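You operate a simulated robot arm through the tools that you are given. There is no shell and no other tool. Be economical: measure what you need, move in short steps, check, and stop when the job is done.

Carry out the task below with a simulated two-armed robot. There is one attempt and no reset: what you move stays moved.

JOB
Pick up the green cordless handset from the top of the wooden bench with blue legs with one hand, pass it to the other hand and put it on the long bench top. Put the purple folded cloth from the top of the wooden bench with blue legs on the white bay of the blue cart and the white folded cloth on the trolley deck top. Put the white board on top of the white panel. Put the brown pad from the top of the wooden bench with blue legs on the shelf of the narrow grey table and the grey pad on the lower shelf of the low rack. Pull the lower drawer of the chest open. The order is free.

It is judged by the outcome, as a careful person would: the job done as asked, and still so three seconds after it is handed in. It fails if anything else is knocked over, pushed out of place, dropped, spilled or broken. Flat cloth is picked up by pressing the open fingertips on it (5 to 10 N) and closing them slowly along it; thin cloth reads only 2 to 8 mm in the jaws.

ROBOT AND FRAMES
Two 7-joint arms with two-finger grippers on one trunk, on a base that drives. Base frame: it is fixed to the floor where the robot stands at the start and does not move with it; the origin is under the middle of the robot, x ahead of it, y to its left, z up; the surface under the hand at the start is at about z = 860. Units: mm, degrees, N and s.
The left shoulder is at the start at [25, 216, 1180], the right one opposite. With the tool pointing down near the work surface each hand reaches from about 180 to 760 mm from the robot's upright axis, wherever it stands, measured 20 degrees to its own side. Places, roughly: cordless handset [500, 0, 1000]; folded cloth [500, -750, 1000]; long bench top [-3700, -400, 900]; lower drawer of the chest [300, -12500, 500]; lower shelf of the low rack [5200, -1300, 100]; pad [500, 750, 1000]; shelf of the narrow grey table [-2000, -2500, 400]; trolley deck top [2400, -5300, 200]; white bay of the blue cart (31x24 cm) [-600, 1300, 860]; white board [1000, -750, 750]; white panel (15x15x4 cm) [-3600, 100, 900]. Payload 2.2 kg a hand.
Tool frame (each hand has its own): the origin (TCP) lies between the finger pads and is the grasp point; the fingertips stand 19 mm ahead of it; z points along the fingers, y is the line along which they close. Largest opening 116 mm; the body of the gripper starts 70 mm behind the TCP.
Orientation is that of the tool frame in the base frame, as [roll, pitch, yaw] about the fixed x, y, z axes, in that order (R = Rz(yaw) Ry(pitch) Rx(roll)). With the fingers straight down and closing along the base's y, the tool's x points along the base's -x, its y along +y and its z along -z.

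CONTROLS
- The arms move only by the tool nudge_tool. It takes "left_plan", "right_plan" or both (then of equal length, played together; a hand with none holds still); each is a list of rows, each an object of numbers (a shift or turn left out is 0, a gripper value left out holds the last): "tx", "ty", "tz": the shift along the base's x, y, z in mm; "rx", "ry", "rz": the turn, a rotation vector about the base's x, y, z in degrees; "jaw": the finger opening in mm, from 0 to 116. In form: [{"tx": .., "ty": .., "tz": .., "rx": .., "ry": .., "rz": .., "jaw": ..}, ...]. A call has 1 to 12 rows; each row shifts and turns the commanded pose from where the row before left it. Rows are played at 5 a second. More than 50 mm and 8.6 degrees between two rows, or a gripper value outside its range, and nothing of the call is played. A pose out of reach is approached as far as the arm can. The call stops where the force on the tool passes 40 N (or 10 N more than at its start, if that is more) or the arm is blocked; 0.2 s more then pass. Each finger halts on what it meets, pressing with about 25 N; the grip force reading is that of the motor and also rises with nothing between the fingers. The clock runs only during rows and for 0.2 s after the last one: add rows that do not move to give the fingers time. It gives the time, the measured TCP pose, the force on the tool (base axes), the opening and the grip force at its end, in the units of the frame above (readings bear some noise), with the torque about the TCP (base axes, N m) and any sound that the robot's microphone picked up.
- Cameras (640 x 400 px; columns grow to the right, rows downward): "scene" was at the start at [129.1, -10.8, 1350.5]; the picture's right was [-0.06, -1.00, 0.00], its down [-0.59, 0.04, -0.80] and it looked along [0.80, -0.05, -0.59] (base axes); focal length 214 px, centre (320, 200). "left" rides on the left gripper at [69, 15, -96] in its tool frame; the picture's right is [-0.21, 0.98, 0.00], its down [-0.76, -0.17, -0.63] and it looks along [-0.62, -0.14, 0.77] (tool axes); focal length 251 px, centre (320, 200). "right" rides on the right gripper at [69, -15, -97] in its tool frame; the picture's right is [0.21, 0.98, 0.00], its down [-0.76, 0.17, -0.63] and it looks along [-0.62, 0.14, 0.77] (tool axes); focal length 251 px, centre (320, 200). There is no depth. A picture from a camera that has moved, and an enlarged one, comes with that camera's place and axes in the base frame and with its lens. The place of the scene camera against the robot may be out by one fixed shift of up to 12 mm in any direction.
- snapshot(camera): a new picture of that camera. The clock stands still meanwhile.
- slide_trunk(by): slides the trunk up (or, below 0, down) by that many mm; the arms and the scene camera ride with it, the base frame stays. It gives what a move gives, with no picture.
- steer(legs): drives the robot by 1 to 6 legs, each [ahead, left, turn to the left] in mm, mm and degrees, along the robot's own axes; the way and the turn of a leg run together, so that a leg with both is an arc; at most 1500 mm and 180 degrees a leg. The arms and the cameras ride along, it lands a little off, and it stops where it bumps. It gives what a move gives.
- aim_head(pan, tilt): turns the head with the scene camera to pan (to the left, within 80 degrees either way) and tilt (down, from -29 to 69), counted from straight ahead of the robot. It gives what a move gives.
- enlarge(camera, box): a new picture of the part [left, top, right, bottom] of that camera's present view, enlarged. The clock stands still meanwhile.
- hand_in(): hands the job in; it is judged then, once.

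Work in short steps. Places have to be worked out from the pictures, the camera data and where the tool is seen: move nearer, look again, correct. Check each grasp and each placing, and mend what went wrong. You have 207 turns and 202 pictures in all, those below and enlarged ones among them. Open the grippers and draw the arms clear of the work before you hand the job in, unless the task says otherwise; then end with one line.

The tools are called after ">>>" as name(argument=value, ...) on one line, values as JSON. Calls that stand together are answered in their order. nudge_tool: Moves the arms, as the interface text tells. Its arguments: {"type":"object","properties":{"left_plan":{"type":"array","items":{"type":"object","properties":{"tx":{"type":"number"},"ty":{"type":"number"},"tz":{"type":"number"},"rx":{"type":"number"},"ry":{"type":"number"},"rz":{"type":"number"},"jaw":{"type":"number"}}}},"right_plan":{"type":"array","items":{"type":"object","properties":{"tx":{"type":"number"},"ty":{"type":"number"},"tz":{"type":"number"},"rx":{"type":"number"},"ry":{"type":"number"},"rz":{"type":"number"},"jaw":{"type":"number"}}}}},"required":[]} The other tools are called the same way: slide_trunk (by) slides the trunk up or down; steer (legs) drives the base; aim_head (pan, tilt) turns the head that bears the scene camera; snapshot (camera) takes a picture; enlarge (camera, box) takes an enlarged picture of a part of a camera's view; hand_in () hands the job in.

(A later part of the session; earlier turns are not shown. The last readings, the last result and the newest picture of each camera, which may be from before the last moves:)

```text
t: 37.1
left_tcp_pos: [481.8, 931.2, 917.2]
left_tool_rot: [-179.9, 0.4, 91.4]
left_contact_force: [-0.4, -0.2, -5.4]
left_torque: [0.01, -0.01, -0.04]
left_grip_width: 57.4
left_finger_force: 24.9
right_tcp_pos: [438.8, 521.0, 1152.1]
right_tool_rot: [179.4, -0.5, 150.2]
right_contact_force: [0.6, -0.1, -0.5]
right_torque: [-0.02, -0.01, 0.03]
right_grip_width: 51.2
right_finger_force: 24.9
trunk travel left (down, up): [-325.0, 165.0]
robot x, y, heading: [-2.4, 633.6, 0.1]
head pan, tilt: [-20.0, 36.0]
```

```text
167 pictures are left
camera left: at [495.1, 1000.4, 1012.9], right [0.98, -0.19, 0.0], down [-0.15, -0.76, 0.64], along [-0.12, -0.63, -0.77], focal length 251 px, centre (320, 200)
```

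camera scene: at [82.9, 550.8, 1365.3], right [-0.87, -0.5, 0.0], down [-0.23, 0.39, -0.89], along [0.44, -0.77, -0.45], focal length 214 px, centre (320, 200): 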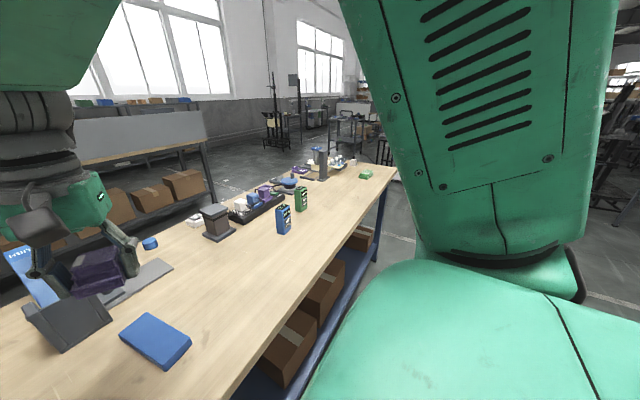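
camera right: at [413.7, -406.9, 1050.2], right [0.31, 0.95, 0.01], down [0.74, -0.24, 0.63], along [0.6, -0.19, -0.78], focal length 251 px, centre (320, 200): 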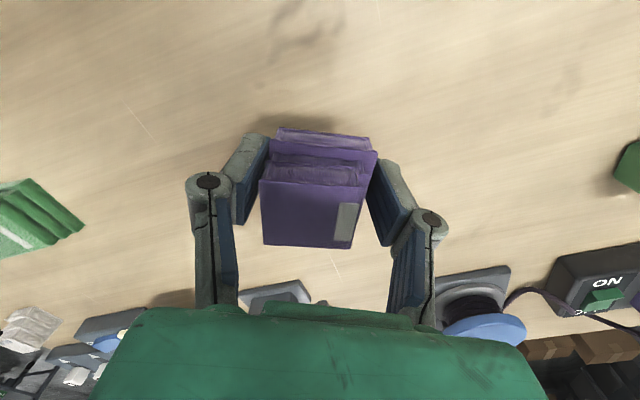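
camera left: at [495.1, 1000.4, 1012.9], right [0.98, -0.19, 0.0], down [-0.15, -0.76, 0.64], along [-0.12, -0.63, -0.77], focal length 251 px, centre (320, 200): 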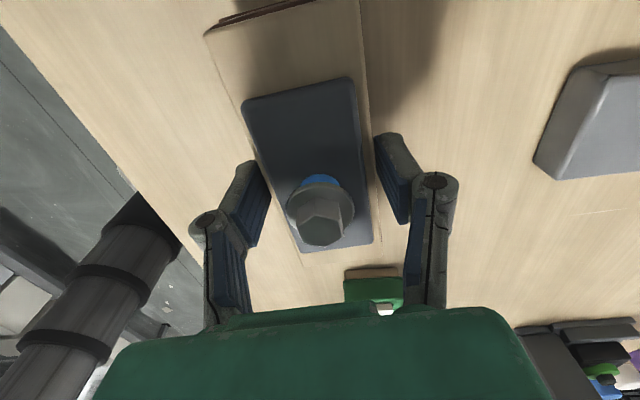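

It lifts with ~5 N. Raise more and check that the brown part came along.

>>> nudge_tool(left_plan=[{"tz": 30}, {"tz": 30}, {}])

>>> enlarge(camera="left", box=[180, 0, 440, 163])

```text
t: 37.9
left_tcp_pos: [479.9, 930.2, 978.2]
left_tool_rot: [-179.9, 0.4, 91.3]
left_contact_force: [0.5, -0.7, -4.0]
left_torque: [-0.02, 0.02, -0.01]
left_grip_width: 57.3
left_finger_force: 24.6
right_tcp_pos: [439.5, 520.7, 1151.4]
right_tool_rot: [179.5, -0.5, 150.2]
right_contact_force: [0.3, -0.3, 0.6]
right_torque: [0.02, 0.01, -0.03]
right_grip_width: 50.8
right_finger_force: 25.0
trunk travel left (down, up): [-325.0, 165.0]
robot x, y, heading: [-2.6, 636.7, 0.0]
head pan, tilt: [-20.0, 36.0]
```

```text
2.45 times, centred on (310, 82) of left
camera zoom: at [495.6, 999.5, 1073.2], right [0.98, -0.19, 0.0], down [-0.15, -0.76, 0.64], along [-0.12, -0.63, -0.77], focal length 617 px, centre (344, 491)
```

zoom: 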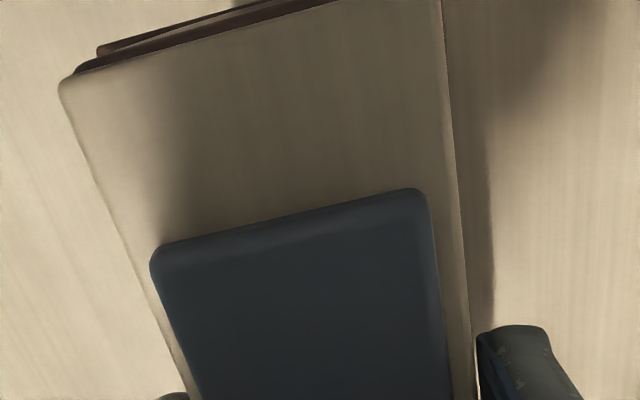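

The brown piece comes as a unit. Raise and retract the left hand, and try the head again.

>>> nudge_tool(left_plan=[{"tz": 50}, {"tz": 50}, {"tz": 50, "tx": 0}, {"tx": -40}, {"tx": -40}])

>>> aim_head(pan=30, tilt=30)

>>> snapshot(camera="scene")

```text
t: 39.1
left_tcp_pos: [401.0, 931.5, 1130.9]
left_tool_rot: [179.9, 0.4, 91.3]
left_contact_force: [-0.4, 0.5, -4.3]
left_torque: [-0.05, 0.0, 0.01]
left_grip_width: 57.5
left_finger_force: 24.9
right_tcp_pos: [437.3, 521.5, 1153.4]
right_tool_rot: [179.3, -0.3, 150.3]
right_contact_force: [-0.5, 0.1, -0.4]
right_torque: [-0.01, -0.01, -0.01]
right_grip_width: 51.0
right_finger_force: 25.2
trunk travel left (down, up): [-325.0, 165.0]
robot x, y, heading: [-1.5, 637.8, 0.5]
head pan, tilt: [-20.0, 36.0]
```

```text
t: 40.3
left_tcp_pos: [404.3, 931.7, 1129.9]
left_tool_rot: [180.0, 0.4, 91.4]
left_contact_force: [-0.5, 0.7, -4.1]
left_torque: [-0.03, -0.03, 0.03]
left_grip_width: 57.5
left_finger_force: 24.6
right_tcp_pos: [439.5, 520.7, 1152.2]
right_tool_rot: [179.4, -0.3, 150.2]
right_contact_force: [1.0, 0.4, -0.2]
right_torque: [-0.01, 0.01, -0.01]
right_grip_width: 51.1
right_finger_force: 25.1
trunk travel left (down, up): [-325.0, 165.0]
robot x, y, heading: [-4.9, 632.8, 0.4]
head pan, tilt: [30.0, 30.0]
```

```text
165 pictures are left
camera scene: at [86.0, 552.2, 1366.7], right [-0.85, -0.52, 0.0], down [-0.23, 0.37, -0.9], along [0.47, -0.77, -0.44], focal length 214 px, centre (320, 200)
```

scene: 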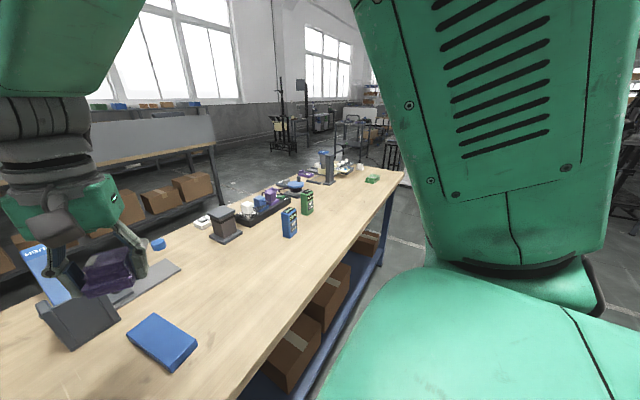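

Head remains stuck at about −59°. Back off from the bench and turn left so the head faces the cart.

>>> steer(legs=[[-550, 0, 0], [0, 0, 120]])

>>> snapshot(camera="scene")

```text
t: 48.4
left_tcp_pos: [-1004.9, 851.8, 1129.8]
left_tool_rot: [-180.0, 0.3, -151.0]
left_contact_force: [-0.1, 0.2, -4.2]
left_torque: [-0.02, 0.04, 0.04]
left_grip_width: 57.5
left_finger_force: 25.0
right_tcp_pos: [-658.8, 1074.8, 1151.9]
right_tool_rot: [179.6, -0.3, -92.0]
right_contact_force: [0.1, -0.4, -0.7]
right_torque: [-0.01, 0.02, 0.0]
right_grip_width: 51.3
right_finger_force: 25.2
trunk travel left (down, up): [-325.0, 165.0]
robot x, y, heading: [-552.1, 631.0, 118.1]
head pan, tilt: [30.0, 30.0]
```

```text
164 pictures are left
camera scene: at [-532.1, 743.2, 1368.3], right [0.88, -0.48, 0.0], down [-0.2, -0.37, -0.91], along [0.44, 0.79, -0.42], focal length 214 px, centre (320, 200)
```

scene: 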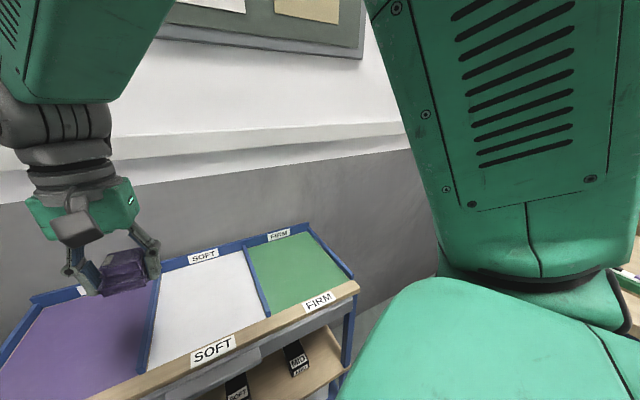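

The white "SOFT" bay centre is at about (-600,1285). Reach the right hand over it and look with its camera.

>>> nudge_tool(right_plan=[{"tx": 20, "ty": 40}, {"tx": 20, "ty": 40}, {"tx": 20, "ty": 40}, {"ty": 45}, {"ty": 40}, {"tz": -50}, {"tz": -50}, {}])

>>> snapshot(camera="right")

>>> snapshot(camera="scene")

```text
t: 50.2
left_tcp_pos: [-1001.9, 850.8, 1131.2]
left_tool_rot: [179.8, 0.4, -150.9]
left_contact_force: [1.1, 0.1, -3.9]
left_torque: [-0.01, -0.02, -0.02]
left_grip_width: 57.5
left_finger_force: 25.2
right_tcp_pos: [-595.4, 1278.6, 1054.9]
right_tool_rot: [179.3, -0.1, -92.1]
right_contact_force: [0.1, -0.1, -0.8]
right_torque: [0.03, -0.01, -0.01]
right_grip_width: 51.0
right_finger_force: 25.0
trunk travel left (down, up): [-325.0, 165.0]
robot x, y, heading: [-554.0, 631.5, 118.3]
head pan, tilt: [30.0, 30.0]
```

```text
163 pictures are left
camera right: at [-581.2, 1209.7, 1151.2], right [-0.98, -0.18, 0.01], down [-0.13, 0.76, 0.63], along [-0.12, 0.62, -0.78], focal length 251 px, centre (320, 200)
```

right: 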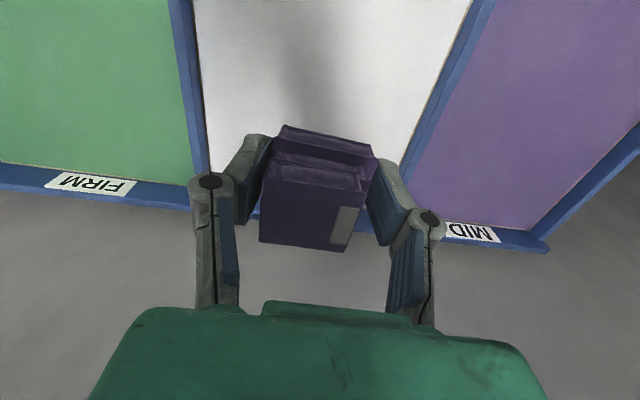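

```text
162 pictures are left
camera scene: at [-652.3, 711.1, 1360.2], right [0.53, 0.85, 0.0], down [0.43, -0.27, -0.86], along [-0.73, 0.46, -0.5], focal length 214 px, centre (320, 200)
```

scene: 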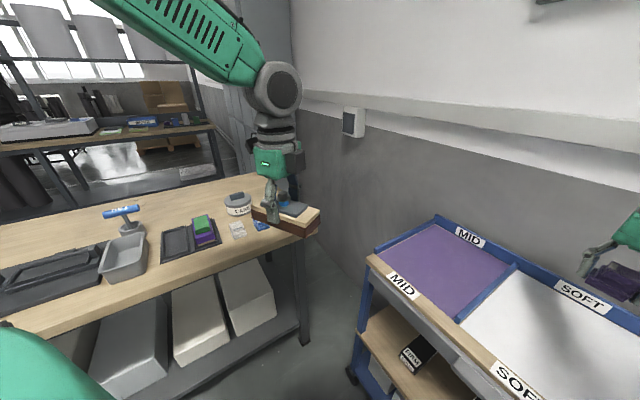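

The head is free again (right arm had blocked it). Cloth is over the middle of the white bay; lower it.

>>> nudge_tool(right_plan=[{"tz": -50}, {"tz": -50}, {"tz": -40}, {"tz": -10}, {"tz": -8}, {}])

>>> snapshot(camera="right")

```text
t: 51.6
left_tcp_pos: [-1003.2, 851.3, 1130.3]
left_tool_rot: [179.9, 0.5, -150.9]
left_contact_force: [-0.6, 0.6, -4.6]
left_torque: [0.0, 0.02, -0.03]
left_grip_width: 57.6
left_finger_force: 25.3
right_tcp_pos: [-596.9, 1279.9, 894.5]
right_tool_rot: [179.2, -0.3, -92.1]
right_contact_force: [0.0, 0.1, 0.2]
right_torque: [-0.03, 0.02, -0.01]
right_grip_width: 51.1
right_finger_force: 24.8
trunk travel left (down, up): [-325.0, 165.0]
robot x, y, heading: [-552.8, 629.3, 117.9]
head pan, tilt: [30.0, 30.0]
```

```text
161 pictures are left
camera right: at [-582.1, 1210.0, 991.7], right [-0.98, -0.18, 0.01], down [-0.13, 0.77, 0.63], along [-0.12, 0.62, -0.78], focal length 251 px, centre (320, 200)
```

right: 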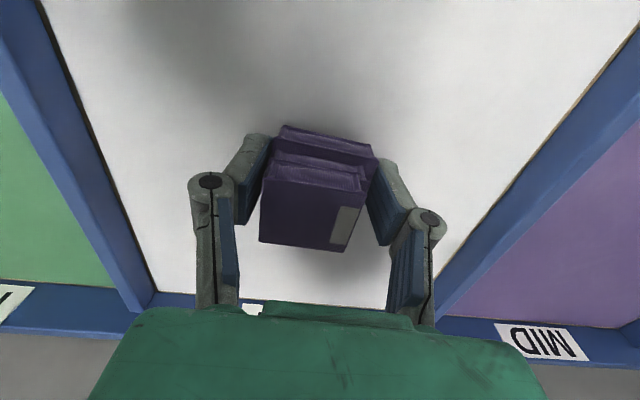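

Shadow is closing in but no contact yet; keep lowering gently.

>>> nudge_tool(right_plan=[{"tz": -4}, {"tz": -4}, {"tz": -4}, {}])

```text
t: 52.6
left_tcp_pos: [-1003.0, 851.0, 1130.4]
left_tool_rot: [179.9, 0.3, -151.0]
left_contact_force: [-0.3, 0.5, -4.6]
left_torque: [0.02, 0.01, 0.0]
left_grip_width: 57.4
left_finger_force: 24.5
right_tcp_pos: [-595.7, 1277.9, 882.7]
right_tool_rot: [179.4, -0.2, -92.1]
right_contact_force: [0.1, 0.2, 2.3]
right_torque: [0.05, -0.09, -0.01]
right_grip_width: 51.0
right_finger_force: 25.1
trunk travel left (down, up): [-325.0, 165.0]
robot x, y, heading: [-561.0, 629.2, 117.9]
head pan, tilt: [30.0, 30.0]
```

Contact (2 N). Release slowly and rise.

>>> nudge_tool(right_plan=[{"tz": -1}, {"jaw": 60}, {"jaw": 75}, {"jaw": 95}, {"tz": 40}, {"tz": 50}, {"tz": 50}, {"tz": 50}, {"tz": 50}])

>>> snapshot(camera="right")

>>> aim_head(pan=0, tilt=10)

>>> snapshot(camera="scene")

```text
t: 54.6
left_tcp_pos: [-1002.2, 851.1, 1130.9]
left_tool_rot: [179.9, 0.4, -150.9]
left_contact_force: [-0.1, -0.1, -4.3]
left_torque: [-0.01, 0.03, -0.02]
left_grip_width: 57.5
left_finger_force: 24.9
right_tcp_pos: [-594.4, 1279.2, 1123.3]
right_tool_rot: [179.4, -0.3, -92.0]
right_contact_force: [-0.4, -0.6, -0.4]
right_torque: [0.04, 0.0, 0.0]
right_grip_width: 95.0
right_finger_force: 0.0
trunk travel left (down, up): [-325.0, 165.0]
robot x, y, heading: [-553.3, 631.0, 118.0]
head pan, tilt: [30.0, 30.0]
```

```text
160 pictures are left
camera right: at [-581.1, 1209.4, 1221.1], right [-0.98, -0.18, 0.01], down [-0.13, 0.77, 0.63], along [-0.12, 0.62, -0.78], focal length 251 px, centre (320, 200)
```

right: 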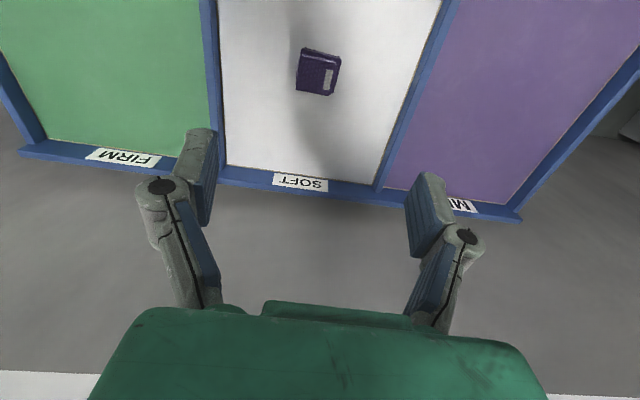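

```text
t: 55.5
left_tcp_pos: [-1002.6, 851.2, 1130.8]
left_tool_rot: [179.9, 0.4, -151.0]
left_contact_force: [0.1, -0.6, -4.4]
left_torque: [-0.02, 0.0, 0.03]
left_grip_width: 57.3
left_finger_force: 25.0
right_tcp_pos: [-594.3, 1280.0, 1121.9]
right_tool_rot: [179.5, -0.3, -92.1]
right_contact_force: [-0.2, 0.0, -0.6]
right_torque: [-0.01, 0.04, -0.01]
right_grip_width: 95.2
right_finger_force: 0.1
trunk travel left (down, up): [-325.0, 165.0]
robot x, y, heading: [-551.9, 630.8, 118.3]
head pan, tilt: [0.0, 10.0]
```

```text
159 pictures are left
camera scene: at [-619.9, 745.7, 1392.4], right [0.88, 0.47, 0.0], down [0.09, -0.16, -0.98], along [-0.46, 0.87, -0.18], focal length 214 px, centre (320, 200)
```

scene: 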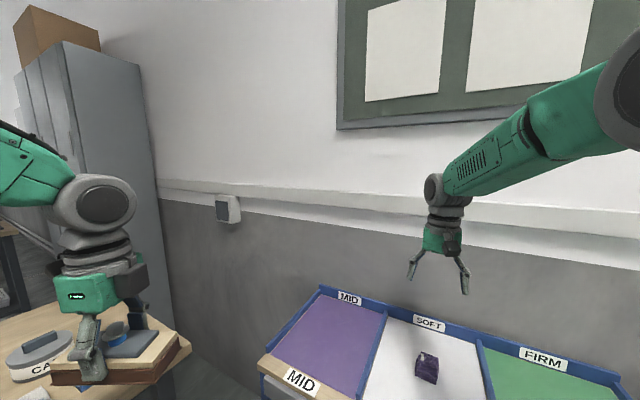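

Purple cloth is in the white bay. Retract the right hand, then return to the bench in front of the handsets to take the green one with the right hand.

>>> nudge_tool(right_plan=[{"ty": -50, "tz": 10}, {"ty": -50, "tz": 10}, {"ty": -30}])

>>> aim_head(pan=-10, tilt=36)

>>> steer(legs=[[0, 0, -118], [0, -560, 0], [540, 0, 0]])

>>> snapshot(camera="scene")

>>> snapshot(camera="right")

```text
refused: row 1 steps farther than a row can; nothing moved
```

```text
t: 56.4
left_tcp_pos: [-1001.7, 852.0, 1131.1]
left_tool_rot: [179.8, 0.4, -150.9]
left_contact_force: [0.1, 0.0, -3.8]
left_torque: [-0.02, 0.02, 0.0]
left_grip_width: 57.1
left_finger_force: 25.2
right_tcp_pos: [-595.4, 1279.5, 1121.9]
right_tool_rot: [179.5, -0.3, -92.1]
right_contact_force: [-0.5, 0.4, -0.3]
right_torque: [0.01, -0.01, -0.02]
right_grip_width: 94.9
right_finger_force: 0.1
trunk travel left (down, up): [-325.0, 165.0]
robot x, y, heading: [-549.5, 630.9, 118.0]
head pan, tilt: [-10.0, 36.0]
```

```text
t: 67.2
left_tcp_pos: [392.8, 379.5, 1129.5]
left_tool_rot: [179.8, 0.6, 91.7]
left_contact_force: [-0.9, 1.1, -3.7]
left_torque: [0.01, -0.01, -0.03]
left_grip_width: 57.3
left_finger_force: 25.2
right_tcp_pos: [585.3, -179.8, 1123.6]
right_tool_rot: [179.6, -0.2, 150.4]
right_contact_force: [0.2, 0.6, -0.4]
right_torque: [-0.01, -0.01, 0.0]
right_grip_width: 95.0
right_finger_force: 0.1
trunk travel left (down, up): [-325.0, 165.0]
robot x, y, heading: [-9.0, 76.6, 0.6]
head pan, tilt: [-10.0, 36.0]
```

```text
158 pictures are left
camera scene: at [119.2, 71.1, 1350.9], right [-0.16, -0.99, 0.01], down [-0.58, 0.09, -0.81], along [0.8, -0.14, -0.59], focal length 214 px, centre (320, 200)
```

scene: 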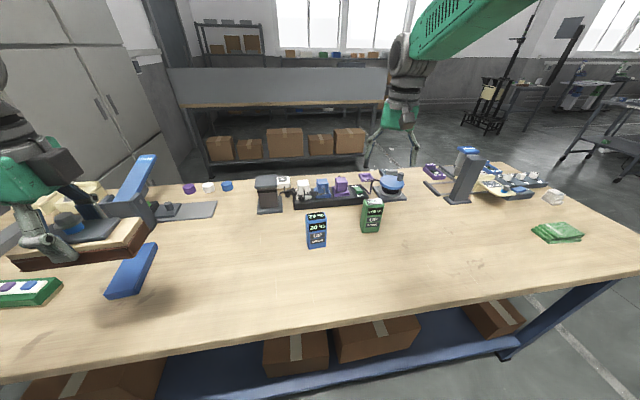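

```text
157 pictures are left
camera right: at [518.6, -159.9, 1221.1], right [0.29, 0.96, 0.01], down [0.74, -0.23, 0.63], along [0.6, -0.18, -0.78], focal length 251 px, centre (320, 200)
```

right: 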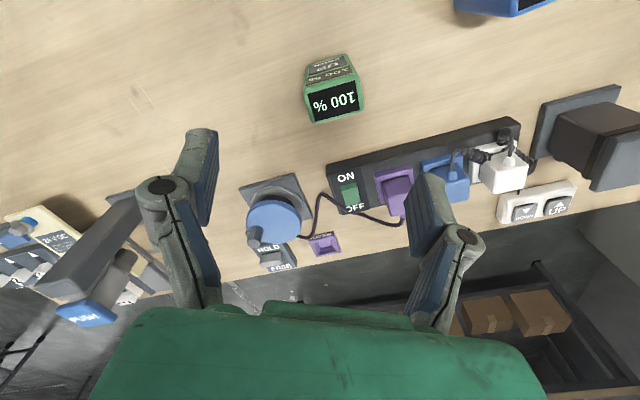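

The green handset stands upright near (590,-170), top ≈ z 985. Open fully, align yaw and move above it.

>>> nudge_tool(right_plan=[{"rz": 7, "jaw": 116, "tx": 5, "ty": 10}, {"rz": 7, "tz": -30}, {"rz": 7, "tz": -20}, {}])

>>> snapshot(camera="right")

```text
t: 68.2
left_tcp_pos: [390.5, 358.8, 1136.9]
left_tool_rot: [179.8, -0.4, 91.7]
left_contact_force: [-0.7, -0.6, -4.2]
left_torque: [0.05, 0.01, -0.04]
left_grip_width: 57.6
left_finger_force: 24.7
right_tcp_pos: [589.1, -189.3, 1071.6]
right_tool_rot: [178.6, -0.4, 171.5]
right_contact_force: [-0.1, -0.4, -0.2]
right_torque: [0.03, 0.02, -0.01]
right_grip_width: 116.2
right_finger_force: 0.0
trunk travel left (down, up): [-325.0, 165.0]
robot x, y, heading: [-9.3, 74.5, 0.4]
head pan, tilt: [-10.0, 36.0]
```

```text
156 pictures are left
camera right: at [519.0, -196.5, 1168.1], right [-0.07, 1.0, 0.02], down [0.78, 0.04, 0.63], along [0.63, 0.06, -0.78], focal length 251 px, centre (320, 200)
```

right: 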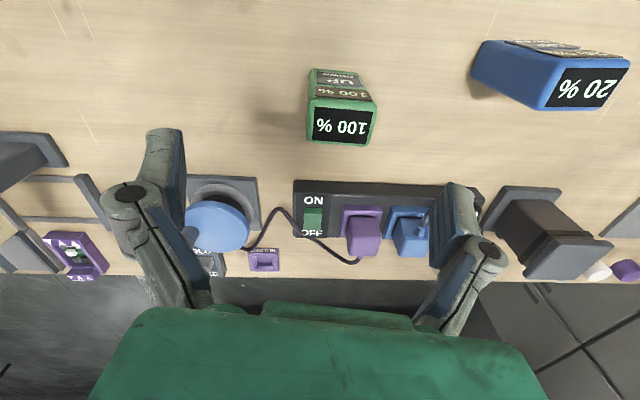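

Top of the handset ≈ (593,-170,983). Let sway settle while moving over it.

>>> nudge_tool(right_plan=[{"tx": 4}, {}, {}, {}, {}, {}, {}, {}])

>>> snapshot(camera="right")

```text
t: 70.0
left_tcp_pos: [391.2, 359.4, 1135.7]
left_tool_rot: [179.7, -0.3, 91.7]
left_contact_force: [0.0, 1.0, -4.4]
left_torque: [-0.01, -0.02, -0.01]
left_grip_width: 57.6
left_finger_force: 25.2
right_tcp_pos: [593.1, -190.8, 1071.2]
right_tool_rot: [178.6, -0.4, 171.3]
right_contact_force: [-0.2, 0.1, 0.3]
right_torque: [0.02, 0.03, -0.01]
right_grip_width: 116.3
right_finger_force: 0.0
trunk travel left (down, up): [-325.0, 165.0]
robot x, y, heading: [-5.5, 72.3, 0.4]
head pan, tilt: [-10.0, 36.0]
```

```text
155 pictures are left
camera right: at [523.0, -197.1, 1167.4], right [-0.07, 1.0, 0.03], down [0.78, 0.04, 0.63], along [0.63, 0.06, -0.78], focal length 251 px, centre (320, 200)
```

right: 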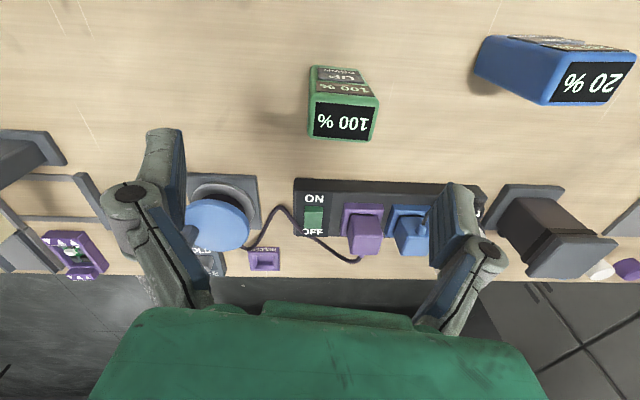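

Move +21 mm in y and descend to grip below the top.

>>> nudge_tool(right_plan=[{"tx": 2, "ty": 21}, {"tz": -40}, {"tz": -40}, {"tz": -30}, {}])

>>> snapshot(camera="right")

```text
t: 71.2
left_tcp_pos: [389.6, 364.8, 1133.5]
left_tool_rot: [179.7, -0.1, 91.7]
left_contact_force: [0.0, 0.1, -4.2]
left_torque: [-0.01, -0.01, 0.02]
left_grip_width: 57.3
left_finger_force: 24.5
right_tcp_pos: [592.7, -163.3, 961.9]
right_tool_rot: [178.8, -0.5, 171.5]
right_contact_force: [0.2, -0.1, -0.6]
right_torque: [0.01, 0.01, 0.0]
right_grip_width: 116.0
right_finger_force: 0.0
trunk travel left (down, up): [-325.0, 165.0]
robot x, y, heading: [-8.2, 73.5, 0.5]
head pan, tilt: [-10.0, 36.0]
```

```text
154 pictures are left
camera right: at [523.0, -169.7, 1058.8], right [-0.07, 1.0, 0.02], down [0.78, 0.04, 0.63], along [0.63, 0.06, -0.78], focal length 251 px, centre (320, 200)
```

right: 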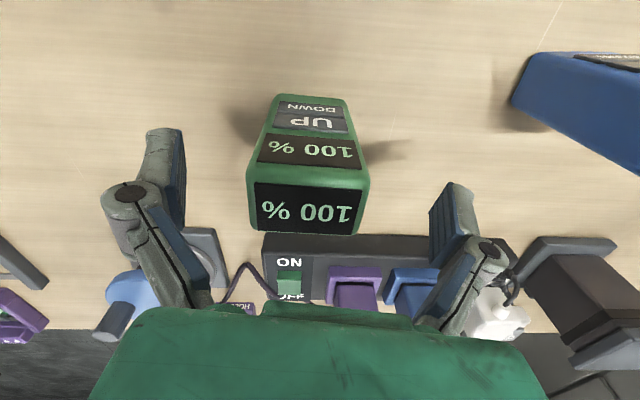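

Shift −6 mm y, −5 mm x, lower 8 mm and close.

>>> nudge_tool(right_plan=[{"tx": -5, "ty": -6, "tz": -8}, {"jaw": 85}, {"jaw": 70}, {"jaw": 60}, {"jaw": 52}, {"jaw": 45}, {"jaw": 38}, {}])

>>> nudge_tool(right_plan=[{"tz": 15}, {"tz": 40}, {"tz": 40}, {}])

>>> snapshot(camera="right")

```text
t: 73.0
left_tcp_pos: [391.6, 367.1, 1133.6]
left_tool_rot: [179.6, 0.0, 91.7]
left_contact_force: [0.0, 0.0, -4.8]
left_torque: [0.0, -0.02, 0.04]
left_grip_width: 57.5
left_finger_force: 25.1
right_tcp_pos: [588.9, -165.4, 953.8]
right_tool_rot: [179.1, -0.3, 171.5]
right_contact_force: [0.0, 0.2, -1.4]
right_torque: [-0.03, 0.0, 0.01]
right_grip_width: 55.4
right_finger_force: 25.2
trunk travel left (down, up): [-325.0, 165.0]
robot x, y, heading: [-7.8, 79.7, 0.8]
head pan, tilt: [-10.0, 36.0]
```

```text
t: 74.0
left_tcp_pos: [391.9, 370.7, 1134.1]
left_tool_rot: [179.7, 0.2, 91.7]
left_contact_force: [-0.3, 0.3, -4.4]
left_torque: [0.0, -0.05, -0.01]
left_grip_width: 57.2
left_finger_force: 24.9
right_tcp_pos: [588.6, -161.4, 1050.8]
right_tool_rot: [179.1, -0.3, 171.6]
right_contact_force: [0.2, 0.3, -2.5]
right_torque: [-0.01, 0.01, -0.03]
right_grip_width: 55.4
right_finger_force: 25.2
trunk travel left (down, up): [-325.0, 165.0]
robot x, y, heading: [-6.2, 74.2, 0.8]
head pan, tilt: [-10.0, 36.0]
```

```text
153 pictures are left
camera right: at [520.8, -168.3, 1149.1], right [-0.07, 1.0, 0.02], down [0.78, 0.04, 0.63], along [0.63, 0.06, -0.78], focal length 251 px, centre (320, 200)
```

right: 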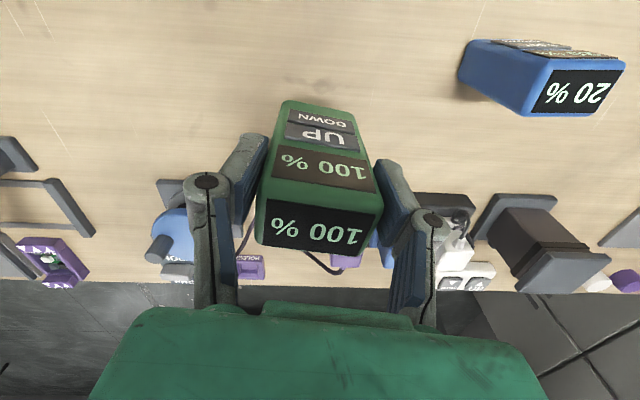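

Handset held. Raise it, back off from the bench and turn toward the narrow table to look.

>>> nudge_tool(right_plan=[{"tz": 40}, {"tz": 40}, {"tx": -40}])

>>> aim_head(pan=0, tilt=15)

>>> steer(legs=[[-550, 0, 0], [0, 0, -121]])

>>> snapshot(camera="scene")

```text
t: 74.8
left_tcp_pos: [388.4, 366.5, 1135.3]
left_tool_rot: [179.7, -0.1, 91.7]
left_contact_force: [0.4, -0.1, -3.8]
left_torque: [-0.01, -0.03, 0.0]
left_grip_width: 57.5
left_finger_force: 25.2
right_tcp_pos: [546.6, -166.2, 1130.9]
right_tool_rot: [179.0, -0.3, 171.5]
right_contact_force: [-0.7, -0.9, -2.3]
right_torque: [-0.04, 0.01, 0.03]
right_grip_width: 55.4
right_finger_force: 25.2
trunk travel left (down, up): [-325.0, 165.0]
robot x, y, heading: [-8.9, 75.9, 0.8]
head pan, tilt: [-10.0, 36.0]
```

```text
t: 75.7
left_tcp_pos: [391.6, 366.5, 1133.4]
left_tool_rot: [179.8, 0.0, 91.7]
left_contact_force: [-0.2, 0.1, -3.9]
left_torque: [0.01, 0.02, 0.0]
left_grip_width: 57.5
left_finger_force: 25.0
right_tcp_pos: [552.2, -167.3, 1128.8]
right_tool_rot: [178.9, -0.5, 171.5]
right_contact_force: [-0.1, 0.3, -2.0]
right_torque: [0.0, 0.03, 0.01]
right_grip_width: 55.5
right_finger_force: 25.3
trunk travel left (down, up): [-325.0, 165.0]
robot x, y, heading: [-10.2, 76.7, 0.7]
head pan, tilt: [0.0, 15.0]
```

```text
t: 83.9
left_tcp_pos: [-528.3, -423.6, 1134.3]
left_tool_rot: [179.6, -0.1, -31.4]
left_contact_force: [0.3, 0.9, -4.6]
left_torque: [0.0, 0.03, -0.02]
left_grip_width: 57.2
left_finger_force: 25.2
right_tcp_pos: [-1062.9, -266.9, 1130.9]
right_tool_rot: [179.1, -0.4, 48.5]
right_contact_force: [0.3, 0.5, -1.1]
right_torque: [0.01, -0.01, 0.0]
right_grip_width: 55.3
right_finger_force: 24.6
trunk travel left (down, up): [-325.0, 165.0]
robot x, y, heading: [-555.4, 75.1, -122.2]
head pan, tilt: [0.0, 15.0]
```

```text
152 pictures are left
camera scene: at [-629.6, -52.1, 1384.3], right [-0.84, 0.54, 0.0], down [0.14, 0.22, -0.96], along [-0.52, -0.81, -0.26], focal length 214 px, centre (320, 200)
```

scene: 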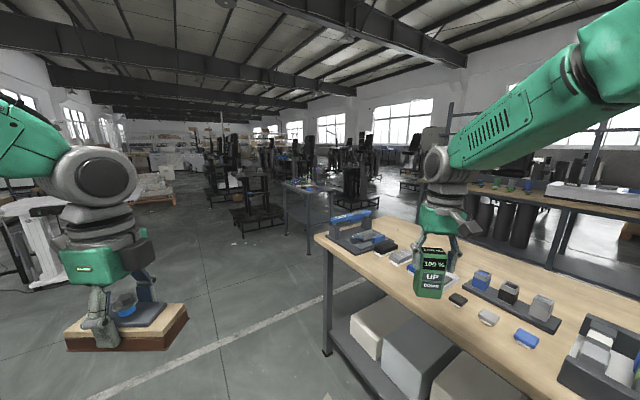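

The narrow grey table is near (-1950,-2400). Zoom to see its shelf.

>>> enlarge(camera="scene", box=[240, 150, 400, 250])

```text
4.00 times, centred on (320, 200) of scene
camera zoom: at [-629.6, -52.1, 1384.3], right [-0.84, 0.54, 0.0], down [0.14, 0.22, -0.96], along [-0.52, -0.81, -0.26], focal length 858 px, centre (320, 200)
```

zoom: 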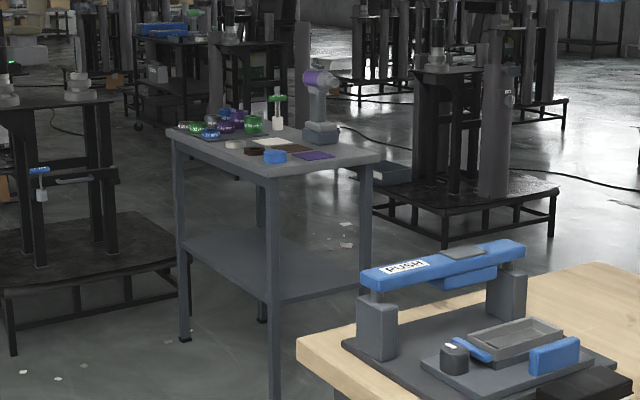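

The shelf is under a table top, so a flat pad must be held by a hand tilted back ~45°. I'll return to the first bench, set the pad down, and regrasp it tilted.

>>> steer(legs=[[0, 0, 122], [500, 0, 0]])

>>> aim_head(pan=15, tilt=40)

>>> snapshot(camera="scene")

```text
t: 92.0
left_tcp_pos: [343.0, 376.5, 1136.6]
left_tool_rot: [179.6, 0.0, 92.4]
left_contact_force: [0.1, 0.3, -6.0]
left_torque: [-0.02, -0.01, -0.02]
left_grip_width: 57.7
left_finger_force: 24.6
right_tcp_pos: [507.9, -155.5, 1132.3]
right_tool_rot: [178.9, -0.2, 172.3]
right_contact_force: [-0.4, 0.2, -2.2]
right_torque: [0.0, 0.04, -0.02]
right_grip_width: 55.4
right_finger_force: 24.4
trunk travel left (down, up): [-325.0, 165.0]
robot x, y, heading: [-47.2, 79.6, 1.0]
head pan, tilt: [0.0, 15.0]
```

```text
t: 92.9
left_tcp_pos: [340.7, 377.6, 1134.9]
left_tool_rot: [179.4, 0.0, 92.4]
left_contact_force: [0.4, -0.5, -4.2]
left_torque: [0.0, 0.02, 0.0]
left_grip_width: 57.4
left_finger_force: 24.9
right_tcp_pos: [506.1, -154.6, 1134.2]
right_tool_rot: [178.8, 0.0, 172.2]
right_contact_force: [0.4, 0.4, -1.6]
right_torque: [0.01, 0.02, 0.0]
right_grip_width: 55.4
right_finger_force: 25.6
trunk travel left (down, up): [-325.0, 165.0]
robot x, y, heading: [-49.5, 80.6, 1.0]
head pan, tilt: [15.0, 40.0]
```

```text
150 pictures are left
camera scene: at [74.2, 100.6, 1344.9], right [0.28, -0.96, 0.0], down [-0.62, -0.18, -0.76], along [0.73, 0.21, -0.65], focal length 214 px, centre (320, 200)
```

scene: 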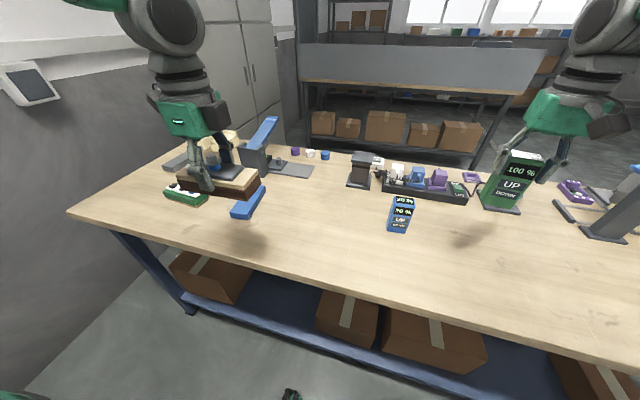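

Rotate the left hand +88° and move over the free spot near (500,290).

>>> nudge_tool(left_plan=[{"rz": 8, "tx": 15, "ty": -8}, {"rz": 8, "tx": 15, "ty": -8}, {"rz": 8, "tx": 15, "ty": -8}, {"rz": 8, "tx": 15, "ty": -8}, {"rz": 8, "tx": 15, "ty": -8}, {"rz": 8, "tx": 15, "ty": -8}, {"rz": 8, "tx": 15, "ty": -8}, {"rz": 8, "tx": 15, "ty": -8}, {"rz": 8, "tx": 15, "ty": -8}, {"rz": 8, "tx": 15, "ty": -8}, {"rz": 8, "tx": 5}, {"tz": -40}])

>>> snapshot(camera="left")

```text
t: 95.5
left_tcp_pos: [499.2, 296.3, 1095.1]
left_tool_rot: [179.3, -0.2, -179.5]
left_contact_force: [0.1, 0.5, -4.4]
left_torque: [-0.03, -0.01, -0.02]
left_grip_width: 57.4
left_finger_force: 25.1
right_tcp_pos: [508.9, -156.8, 1131.4]
right_tool_rot: [178.9, -0.2, 172.2]
right_contact_force: [0.5, -0.1, -2.9]
right_torque: [-0.01, 0.04, 0.04]
right_grip_width: 55.4
right_finger_force: 25.3
trunk travel left (down, up): [-325.0, 165.0]
robot x, y, heading: [-49.8, 78.2, 1.0]
head pan, tilt: [15.0, 40.0]
```

```text
149 pictures are left
camera left: at [429.9, 308.4, 1192.4], right [0.21, 0.98, 0.01], down [0.76, -0.17, 0.63], along [0.62, -0.12, -0.78], focal length 251 px, centre (320, 200)
```

left: 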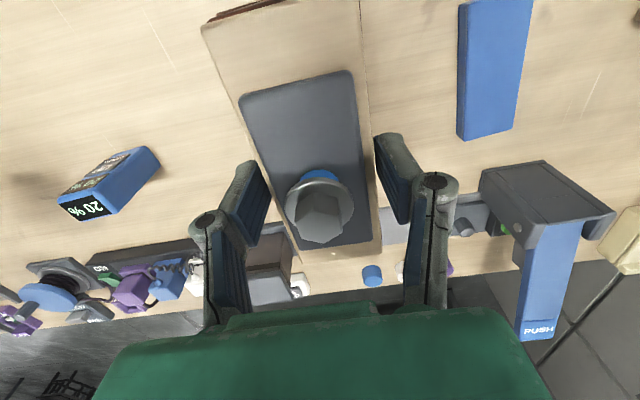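

Lower the pad onto the bench.

>>> nudge_tool(left_plan=[{"tz": -50}, {"tz": -50}, {"tz": -50}, {"tz": -36}, {"tz": -4}, {"tz": -3}, {"tz": -2}, {}])

```text
t: 97.3
left_tcp_pos: [496.3, 294.7, 903.3]
left_tool_rot: [179.2, -0.1, -179.5]
left_contact_force: [0.3, 0.2, -3.6]
left_torque: [-0.01, 0.0, 0.02]
left_grip_width: 57.4
left_finger_force: 25.2
right_tcp_pos: [506.5, -157.2, 1132.5]
right_tool_rot: [179.0, 0.0, 172.1]
right_contact_force: [0.1, 0.7, -1.7]
right_torque: [0.01, 0.02, -0.01]
right_grip_width: 55.5
right_finger_force: 24.6
trunk travel left (down, up): [-325.0, 165.0]
robot x, y, heading: [-51.6, 83.2, 1.2]
head pan, tilt: [15.0, 40.0]
```

>>> nudge_tool(left_plan=[{"tz": -2}, {"tz": -2}, {}])

```text
t: 98.1
left_tcp_pos: [496.0, 294.7, 898.8]
left_tool_rot: [179.2, 0.1, -179.5]
left_contact_force: [0.4, 3.1, 15.9]
left_torque: [0.1, -0.07, 0.19]
left_grip_width: 57.5
left_finger_force: 25.0
right_tcp_pos: [506.3, -157.0, 1133.7]
right_tool_rot: [178.9, -0.1, 172.2]
right_contact_force: [-1.3, -0.9, -1.9]
right_torque: [-0.02, 0.02, 0.0]
right_grip_width: 55.2
right_finger_force: 24.9
trunk travel left (down, up): [-325.0, 165.0]
robot x, y, heading: [-51.4, 81.1, 0.8]
head pan, tilt: [15.0, 40.0]
```

In contact. Release, lift and tilt the hand back by ~42°.

>>> nudge_tool(left_plan=[{"jaw": 75}, {"jaw": 100}, {"jaw": 116}, {"tz": 40}, {"tz": 40}, {"tz": 30}, {"ry": -8.5}, {"ry": -8.5}, {"ry": -8.5}, {"ry": -8.5}, {"ry": -8.5}])

>>> snapshot(camera="left")

>>> aim_head(pan=20, tilt=45)

>>> snapshot(camera="scene")

```text
t: 100.5
left_tcp_pos: [495.2, 294.9, 1007.6]
left_tool_rot: [179.6, 42.6, -179.5]
left_contact_force: [0.4, -0.3, 0.2]
left_torque: [-0.02, 0.03, -0.01]
left_grip_width: 116.0
left_finger_force: 0.1
right_tcp_pos: [506.9, -156.9, 1133.5]
right_tool_rot: [178.7, 0.0, 172.2]
right_contact_force: [0.5, 0.8, -2.9]
right_torque: [0.03, 0.03, 0.03]
right_grip_width: 55.5
right_finger_force: 24.7
trunk travel left (down, up): [-325.0, 165.0]
robot x, y, heading: [-50.2, 81.5, 1.4]
head pan, tilt: [15.0, 40.0]
```

```text
148 pictures are left
camera left: at [379.6, 307.1, 1032.4], right [0.15, 0.98, 0.15], down [0.13, -0.17, 0.98], along [0.98, -0.12, -0.15], focal length 251 px, centre (320, 200)
```

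left: 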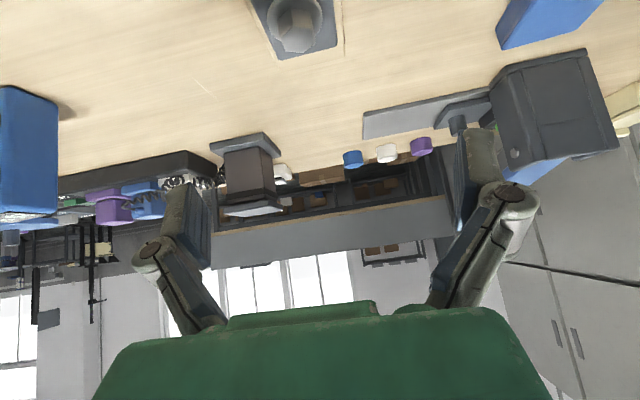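

```text
t: 101.2
left_tcp_pos: [494.7, 295.3, 1007.7]
left_tool_rot: [179.7, 42.5, -179.5]
left_contact_force: [-0.7, -0.9, 0.7]
left_torque: [0.01, -0.05, 0.02]
left_grip_width: 115.8
left_finger_force: 0.1
right_tcp_pos: [505.7, -156.2, 1134.0]
right_tool_rot: [178.8, 0.0, 172.1]
right_contact_force: [-0.4, -0.2, -2.1]
right_torque: [0.02, 0.03, 0.0]
right_grip_width: 55.4
right_finger_force: 25.1
trunk travel left (down, up): [-325.0, 165.0]
robot x, y, heading: [-45.6, 79.4, 1.1]
head pan, tilt: [20.0, 45.0]
```

```text
147 pictures are left
camera scene: at [69.2, 104.1, 1337.6], right [0.36, -0.93, 0.0], down [-0.66, -0.26, -0.7], along [0.66, 0.26, -0.71], focal length 214 px, centre (320, 200)
```

scene: 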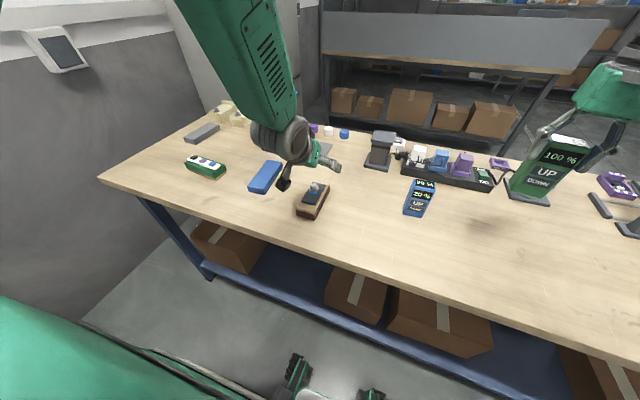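

Lower the tilted hand around the pad.

>>> nudge_tool(left_plan=[{"tz": -50, "tx": 0}, {"tz": -40, "tx": -6}, {"tz": -20, "tx": -4}, {"tz": -12}, {}])

>>> snapshot(camera="left")

```text
t: 102.3
left_tcp_pos: [486.2, 294.6, 884.5]
left_tool_rot: [179.5, 42.6, -179.5]
left_contact_force: [-0.7, -0.1, 0.1]
left_torque: [-0.01, -0.04, -0.01]
left_grip_width: 116.0
left_finger_force: 0.1
right_tcp_pos: [506.8, -156.2, 1133.3]
right_tool_rot: [178.8, 0.0, 172.2]
right_contact_force: [-0.6, 0.9, -2.1]
right_torque: [0.05, -0.01, 0.02]
right_grip_width: 55.4
right_finger_force: 24.9
trunk travel left (down, up): [-325.0, 165.0]
robot x, y, heading: [-47.5, 80.4, 1.5]
head pan, tilt: [20.0, 45.0]
```

```text
146 pictures are left
camera left: at [369.1, 307.7, 909.0], right [0.15, 0.98, 0.15], down [0.13, -0.17, 0.98], along [0.98, -0.12, -0.15], focal length 251 px, centre (320, 200)
```

left: 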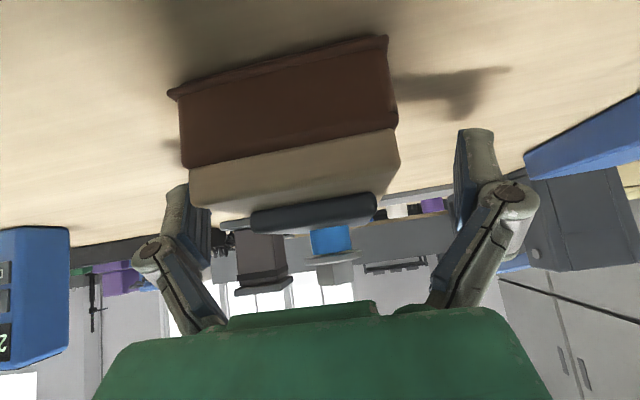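

It's centred. Close and lift gently.

>>> nudge_tool(left_plan=[{"jaw": 85}, {"jaw": 70}, {"jaw": 62}, {"jaw": 56}, {"jaw": 50}, {"jaw": 40}, {"jaw": 0}, {}, {"tz": 15}, {"tz": 40}, {"tz": 40}, {}])

>>> snapshot(camera="left")

```text
t: 105.0
left_tcp_pos: [488.9, 295.4, 978.6]
left_tool_rot: [179.8, 42.2, -179.5]
left_contact_force: [0.3, 0.8, -4.8]
left_torque: [-0.01, 0.03, 0.03]
left_grip_width: 57.3
left_finger_force: 25.1
right_tcp_pos: [507.2, -156.6, 1132.0]
right_tool_rot: [178.9, -0.2, 172.3]
right_contact_force: [0.9, 0.4, -3.5]
right_torque: [0.0, 0.04, 0.0]
right_grip_width: 55.4
right_finger_force: 25.0
trunk travel left (down, up): [-325.0, 165.0]
robot x, y, heading: [-48.7, 84.1, 1.5]
head pan, tilt: [20.0, 45.0]
```

```text
145 pictures are left
camera left: at [372.3, 307.5, 1003.8], right [0.15, 0.98, 0.15], down [0.14, -0.17, 0.98], along [0.98, -0.12, -0.16], focal length 251 px, centre (320, 200)
```

left: 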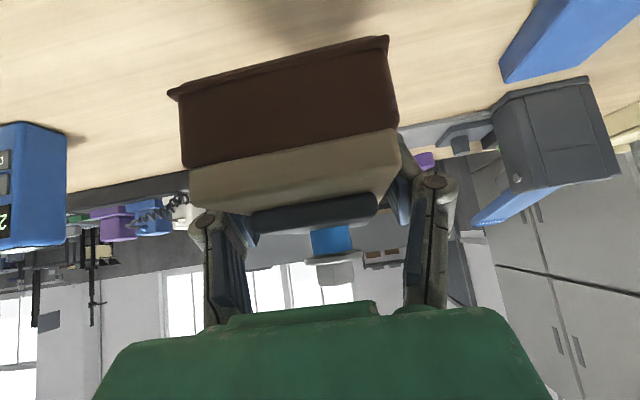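

Held level. Raise a little and drive towards the narrow table's east side in stages.

>>> nudge_tool(left_plan=[{"tz": 40}, {"tz": 40}])

>>> aim_head(pan=0, tilt=20)

>>> steer(legs=[[-520, 0, 0], [0, 0, -91], [1200, 0, 0]])

>>> snapshot(camera="scene")

```text
t: 105.5
left_tcp_pos: [485.5, 296.4, 1061.3]
left_tool_rot: [179.8, 42.4, -179.5]
left_contact_force: [0.2, -0.6, -4.8]
left_torque: [-0.02, 0.03, 0.0]
left_grip_width: 57.4
left_finger_force: 24.7
right_tcp_pos: [504.9, -157.1, 1134.0]
right_tool_rot: [178.9, 0.0, 172.2]
right_contact_force: [1.6, -0.2, -2.3]
right_torque: [0.05, 0.06, -0.01]
right_grip_width: 55.4
right_finger_force: 25.1
trunk travel left (down, up): [-325.0, 165.0]
robot x, y, heading: [-48.2, 80.5, 1.2]
head pan, tilt: [20.0, 45.0]
```

```text
t: 106.4
left_tcp_pos: [487.4, 295.3, 1059.5]
left_tool_rot: [179.7, 42.4, -179.5]
left_contact_force: [0.5, 0.7, -3.9]
left_torque: [0.03, 0.04, -0.01]
left_grip_width: 57.4
left_finger_force: 24.7
right_tcp_pos: [506.2, -155.9, 1133.5]
right_tool_rot: [178.9, -0.1, 172.2]
right_contact_force: [-0.2, 1.2, -2.2]
right_torque: [0.02, 0.03, 0.0]
right_grip_width: 55.4
right_finger_force: 24.8
trunk travel left (down, up): [-325.0, 165.0]
robot x, y, heading: [-50.3, 83.1, 1.2]
head pan, tilt: [0.0, 20.0]
```

```text
t: 119.0
left_tcp_pos: [-325.9, -1672.9, 1060.0]
left_tool_rot: [179.6, 42.4, 90.4]
left_contact_force: [-0.2, -0.5, -4.4]
left_torque: [0.04, 0.02, -0.03]
left_grip_width: 57.2
left_finger_force: 25.1
right_tcp_pos: [-779.8, -1691.6, 1133.8]
right_tool_rot: [178.9, -0.1, 82.0]
right_contact_force: [0.7, 0.3, -2.0]
right_torque: [0.02, 0.0, 0.01]
right_grip_width: 55.3
right_finger_force: 24.9
trunk travel left (down, up): [-325.0, 165.0]
robot x, y, heading: [-541.6, -1137.5, -88.7]
head pan, tilt: [0.0, 20.0]
```

```text
144 pictures are left
camera scene: at [-540.5, -1279.5, 1376.1], right [-1.0, -0.02, 0.0], down [-0.01, 0.35, -0.94], along [0.02, -0.94, -0.35], focal length 214 px, centre (320, 200)
```

scene: 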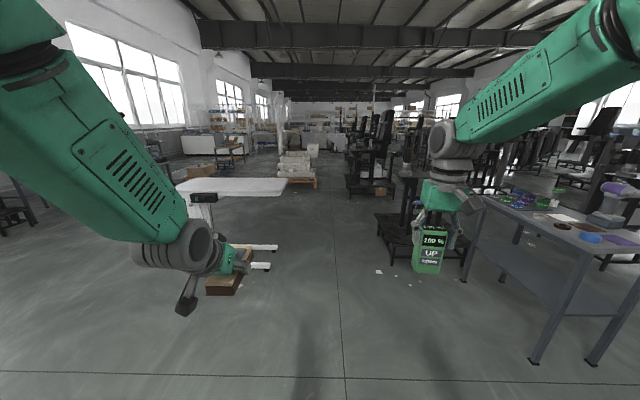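

Table spans x −2180..−1820, y −2830..−2180. Drive to stand east of it, facing −x at a distance.

>>> steer(legs=[[1150, 0, 0], [0, 0, -91.3], [250, 0, 0]])

>>> slide_trunk(by=-325)

>>> snapshot(camera="scene")

```text
t: 130.1
left_tcp_pos: [-1316.1, -2471.3, 1061.6]
left_tool_rot: [179.6, 42.6, -1.3]
left_contact_force: [-0.9, 0.7, -4.7]
left_torque: [-0.04, -0.03, 0.01]
left_grip_width: 57.1
left_finger_force: 25.2
right_tcp_pos: [-1321.6, -2017.8, 1135.9]
right_tool_rot: [178.8, 0.1, -9.6]
right_contact_force: [-0.7, 0.7, -2.7]
right_torque: [-0.03, -0.04, 0.0]
right_grip_width: 55.1
right_finger_force: 25.0
trunk travel left (down, up): [-325.0, 165.0]
robot x, y, heading: [-779.9, -2269.2, 179.6]
head pan, tilt: [0.0, 20.0]
```

```text
t: 133.3
left_tcp_pos: [-1313.2, -2471.1, 738.4]
left_tool_rot: [179.7, 42.7, -1.1]
left_contact_force: [0.5, 0.5, -4.9]
left_torque: [0.01, -0.07, -0.06]
left_grip_width: 57.7
left_finger_force: 25.0
right_tcp_pos: [-1319.0, -2018.8, 811.9]
right_tool_rot: [178.8, 0.2, -9.5]
right_contact_force: [0.3, 0.6, -2.0]
right_torque: [0.02, -0.02, -0.04]
right_grip_width: 55.3
right_finger_force: 25.1
trunk travel left (down, up): [0.0, 490.0]
robot x, y, heading: [-778.0, -2267.5, 179.5]
head pan, tilt: [0.0, 20.0]
```

```text
143 pictures are left
camera scene: at [-915.0, -2275.6, 1051.2], right [0.01, 1.0, 0.0], down [0.35, 0.0, -0.94], along [-0.94, 0.01, -0.35], focal length 214 px, centre (320, 200)
```

scene: 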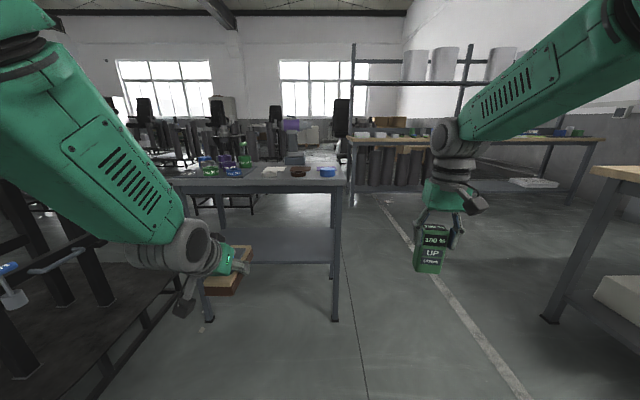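

Shelf front edge at x≈−1810, z≈390. Lower the left hand to just above shelf height.

>>> nudge_tool(left_plan=[{"tz": -45}, {"tz": -45}, {"tz": -45}, {"tz": -45}, {"tz": -45}, {"tz": -30}, {}])

>>> snapshot(camera="scene")

>>> snapshot(camera="left")

```text
t: 134.9
left_tcp_pos: [-1312.3, -2470.7, 484.7]
left_tool_rot: [179.6, 42.7, -1.2]
left_contact_force: [0.3, -0.2, -4.2]
left_torque: [-0.01, -0.05, 0.0]
left_grip_width: 57.4
left_finger_force: 25.2
right_tcp_pos: [-1317.8, -2018.6, 812.5]
right_tool_rot: [178.8, 0.3, -9.5]
right_contact_force: [0.5, -0.2, -2.5]
right_torque: [-0.02, -0.04, 0.01]
right_grip_width: 55.4
right_finger_force: 25.4
trunk travel left (down, up): [0.0, 490.0]
robot x, y, heading: [-776.8, -2267.8, 179.6]
head pan, tilt: [0.0, 20.0]
```

```text
142 pictures are left
camera scene: at [-915.5, -2275.6, 1051.1], right [0.01, 1.0, 0.0], down [0.35, 0.0, -0.94], along [-0.94, 0.01, -0.35], focal length 214 px, centre (320, 200)
```

scene: 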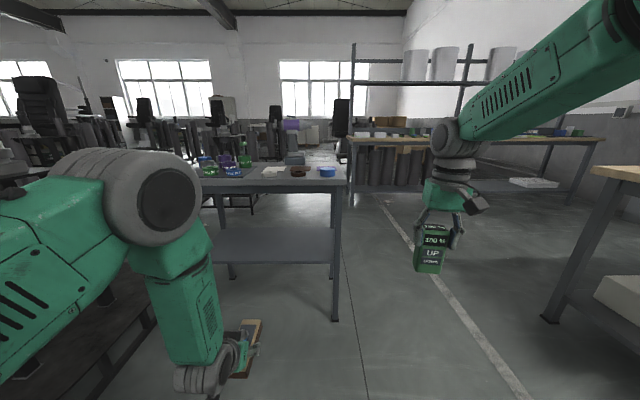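

```text
141 pictures are left
camera left: at [-1195.8, -2490.0, 508.1], right [-0.17, -0.97, 0.15], down [-0.12, 0.17, 0.98], along [-0.98, 0.15, -0.15], focal length 251 px, centre (320, 200)
```

left: 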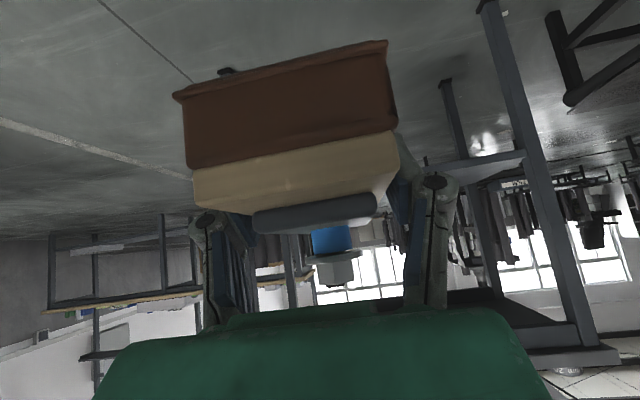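

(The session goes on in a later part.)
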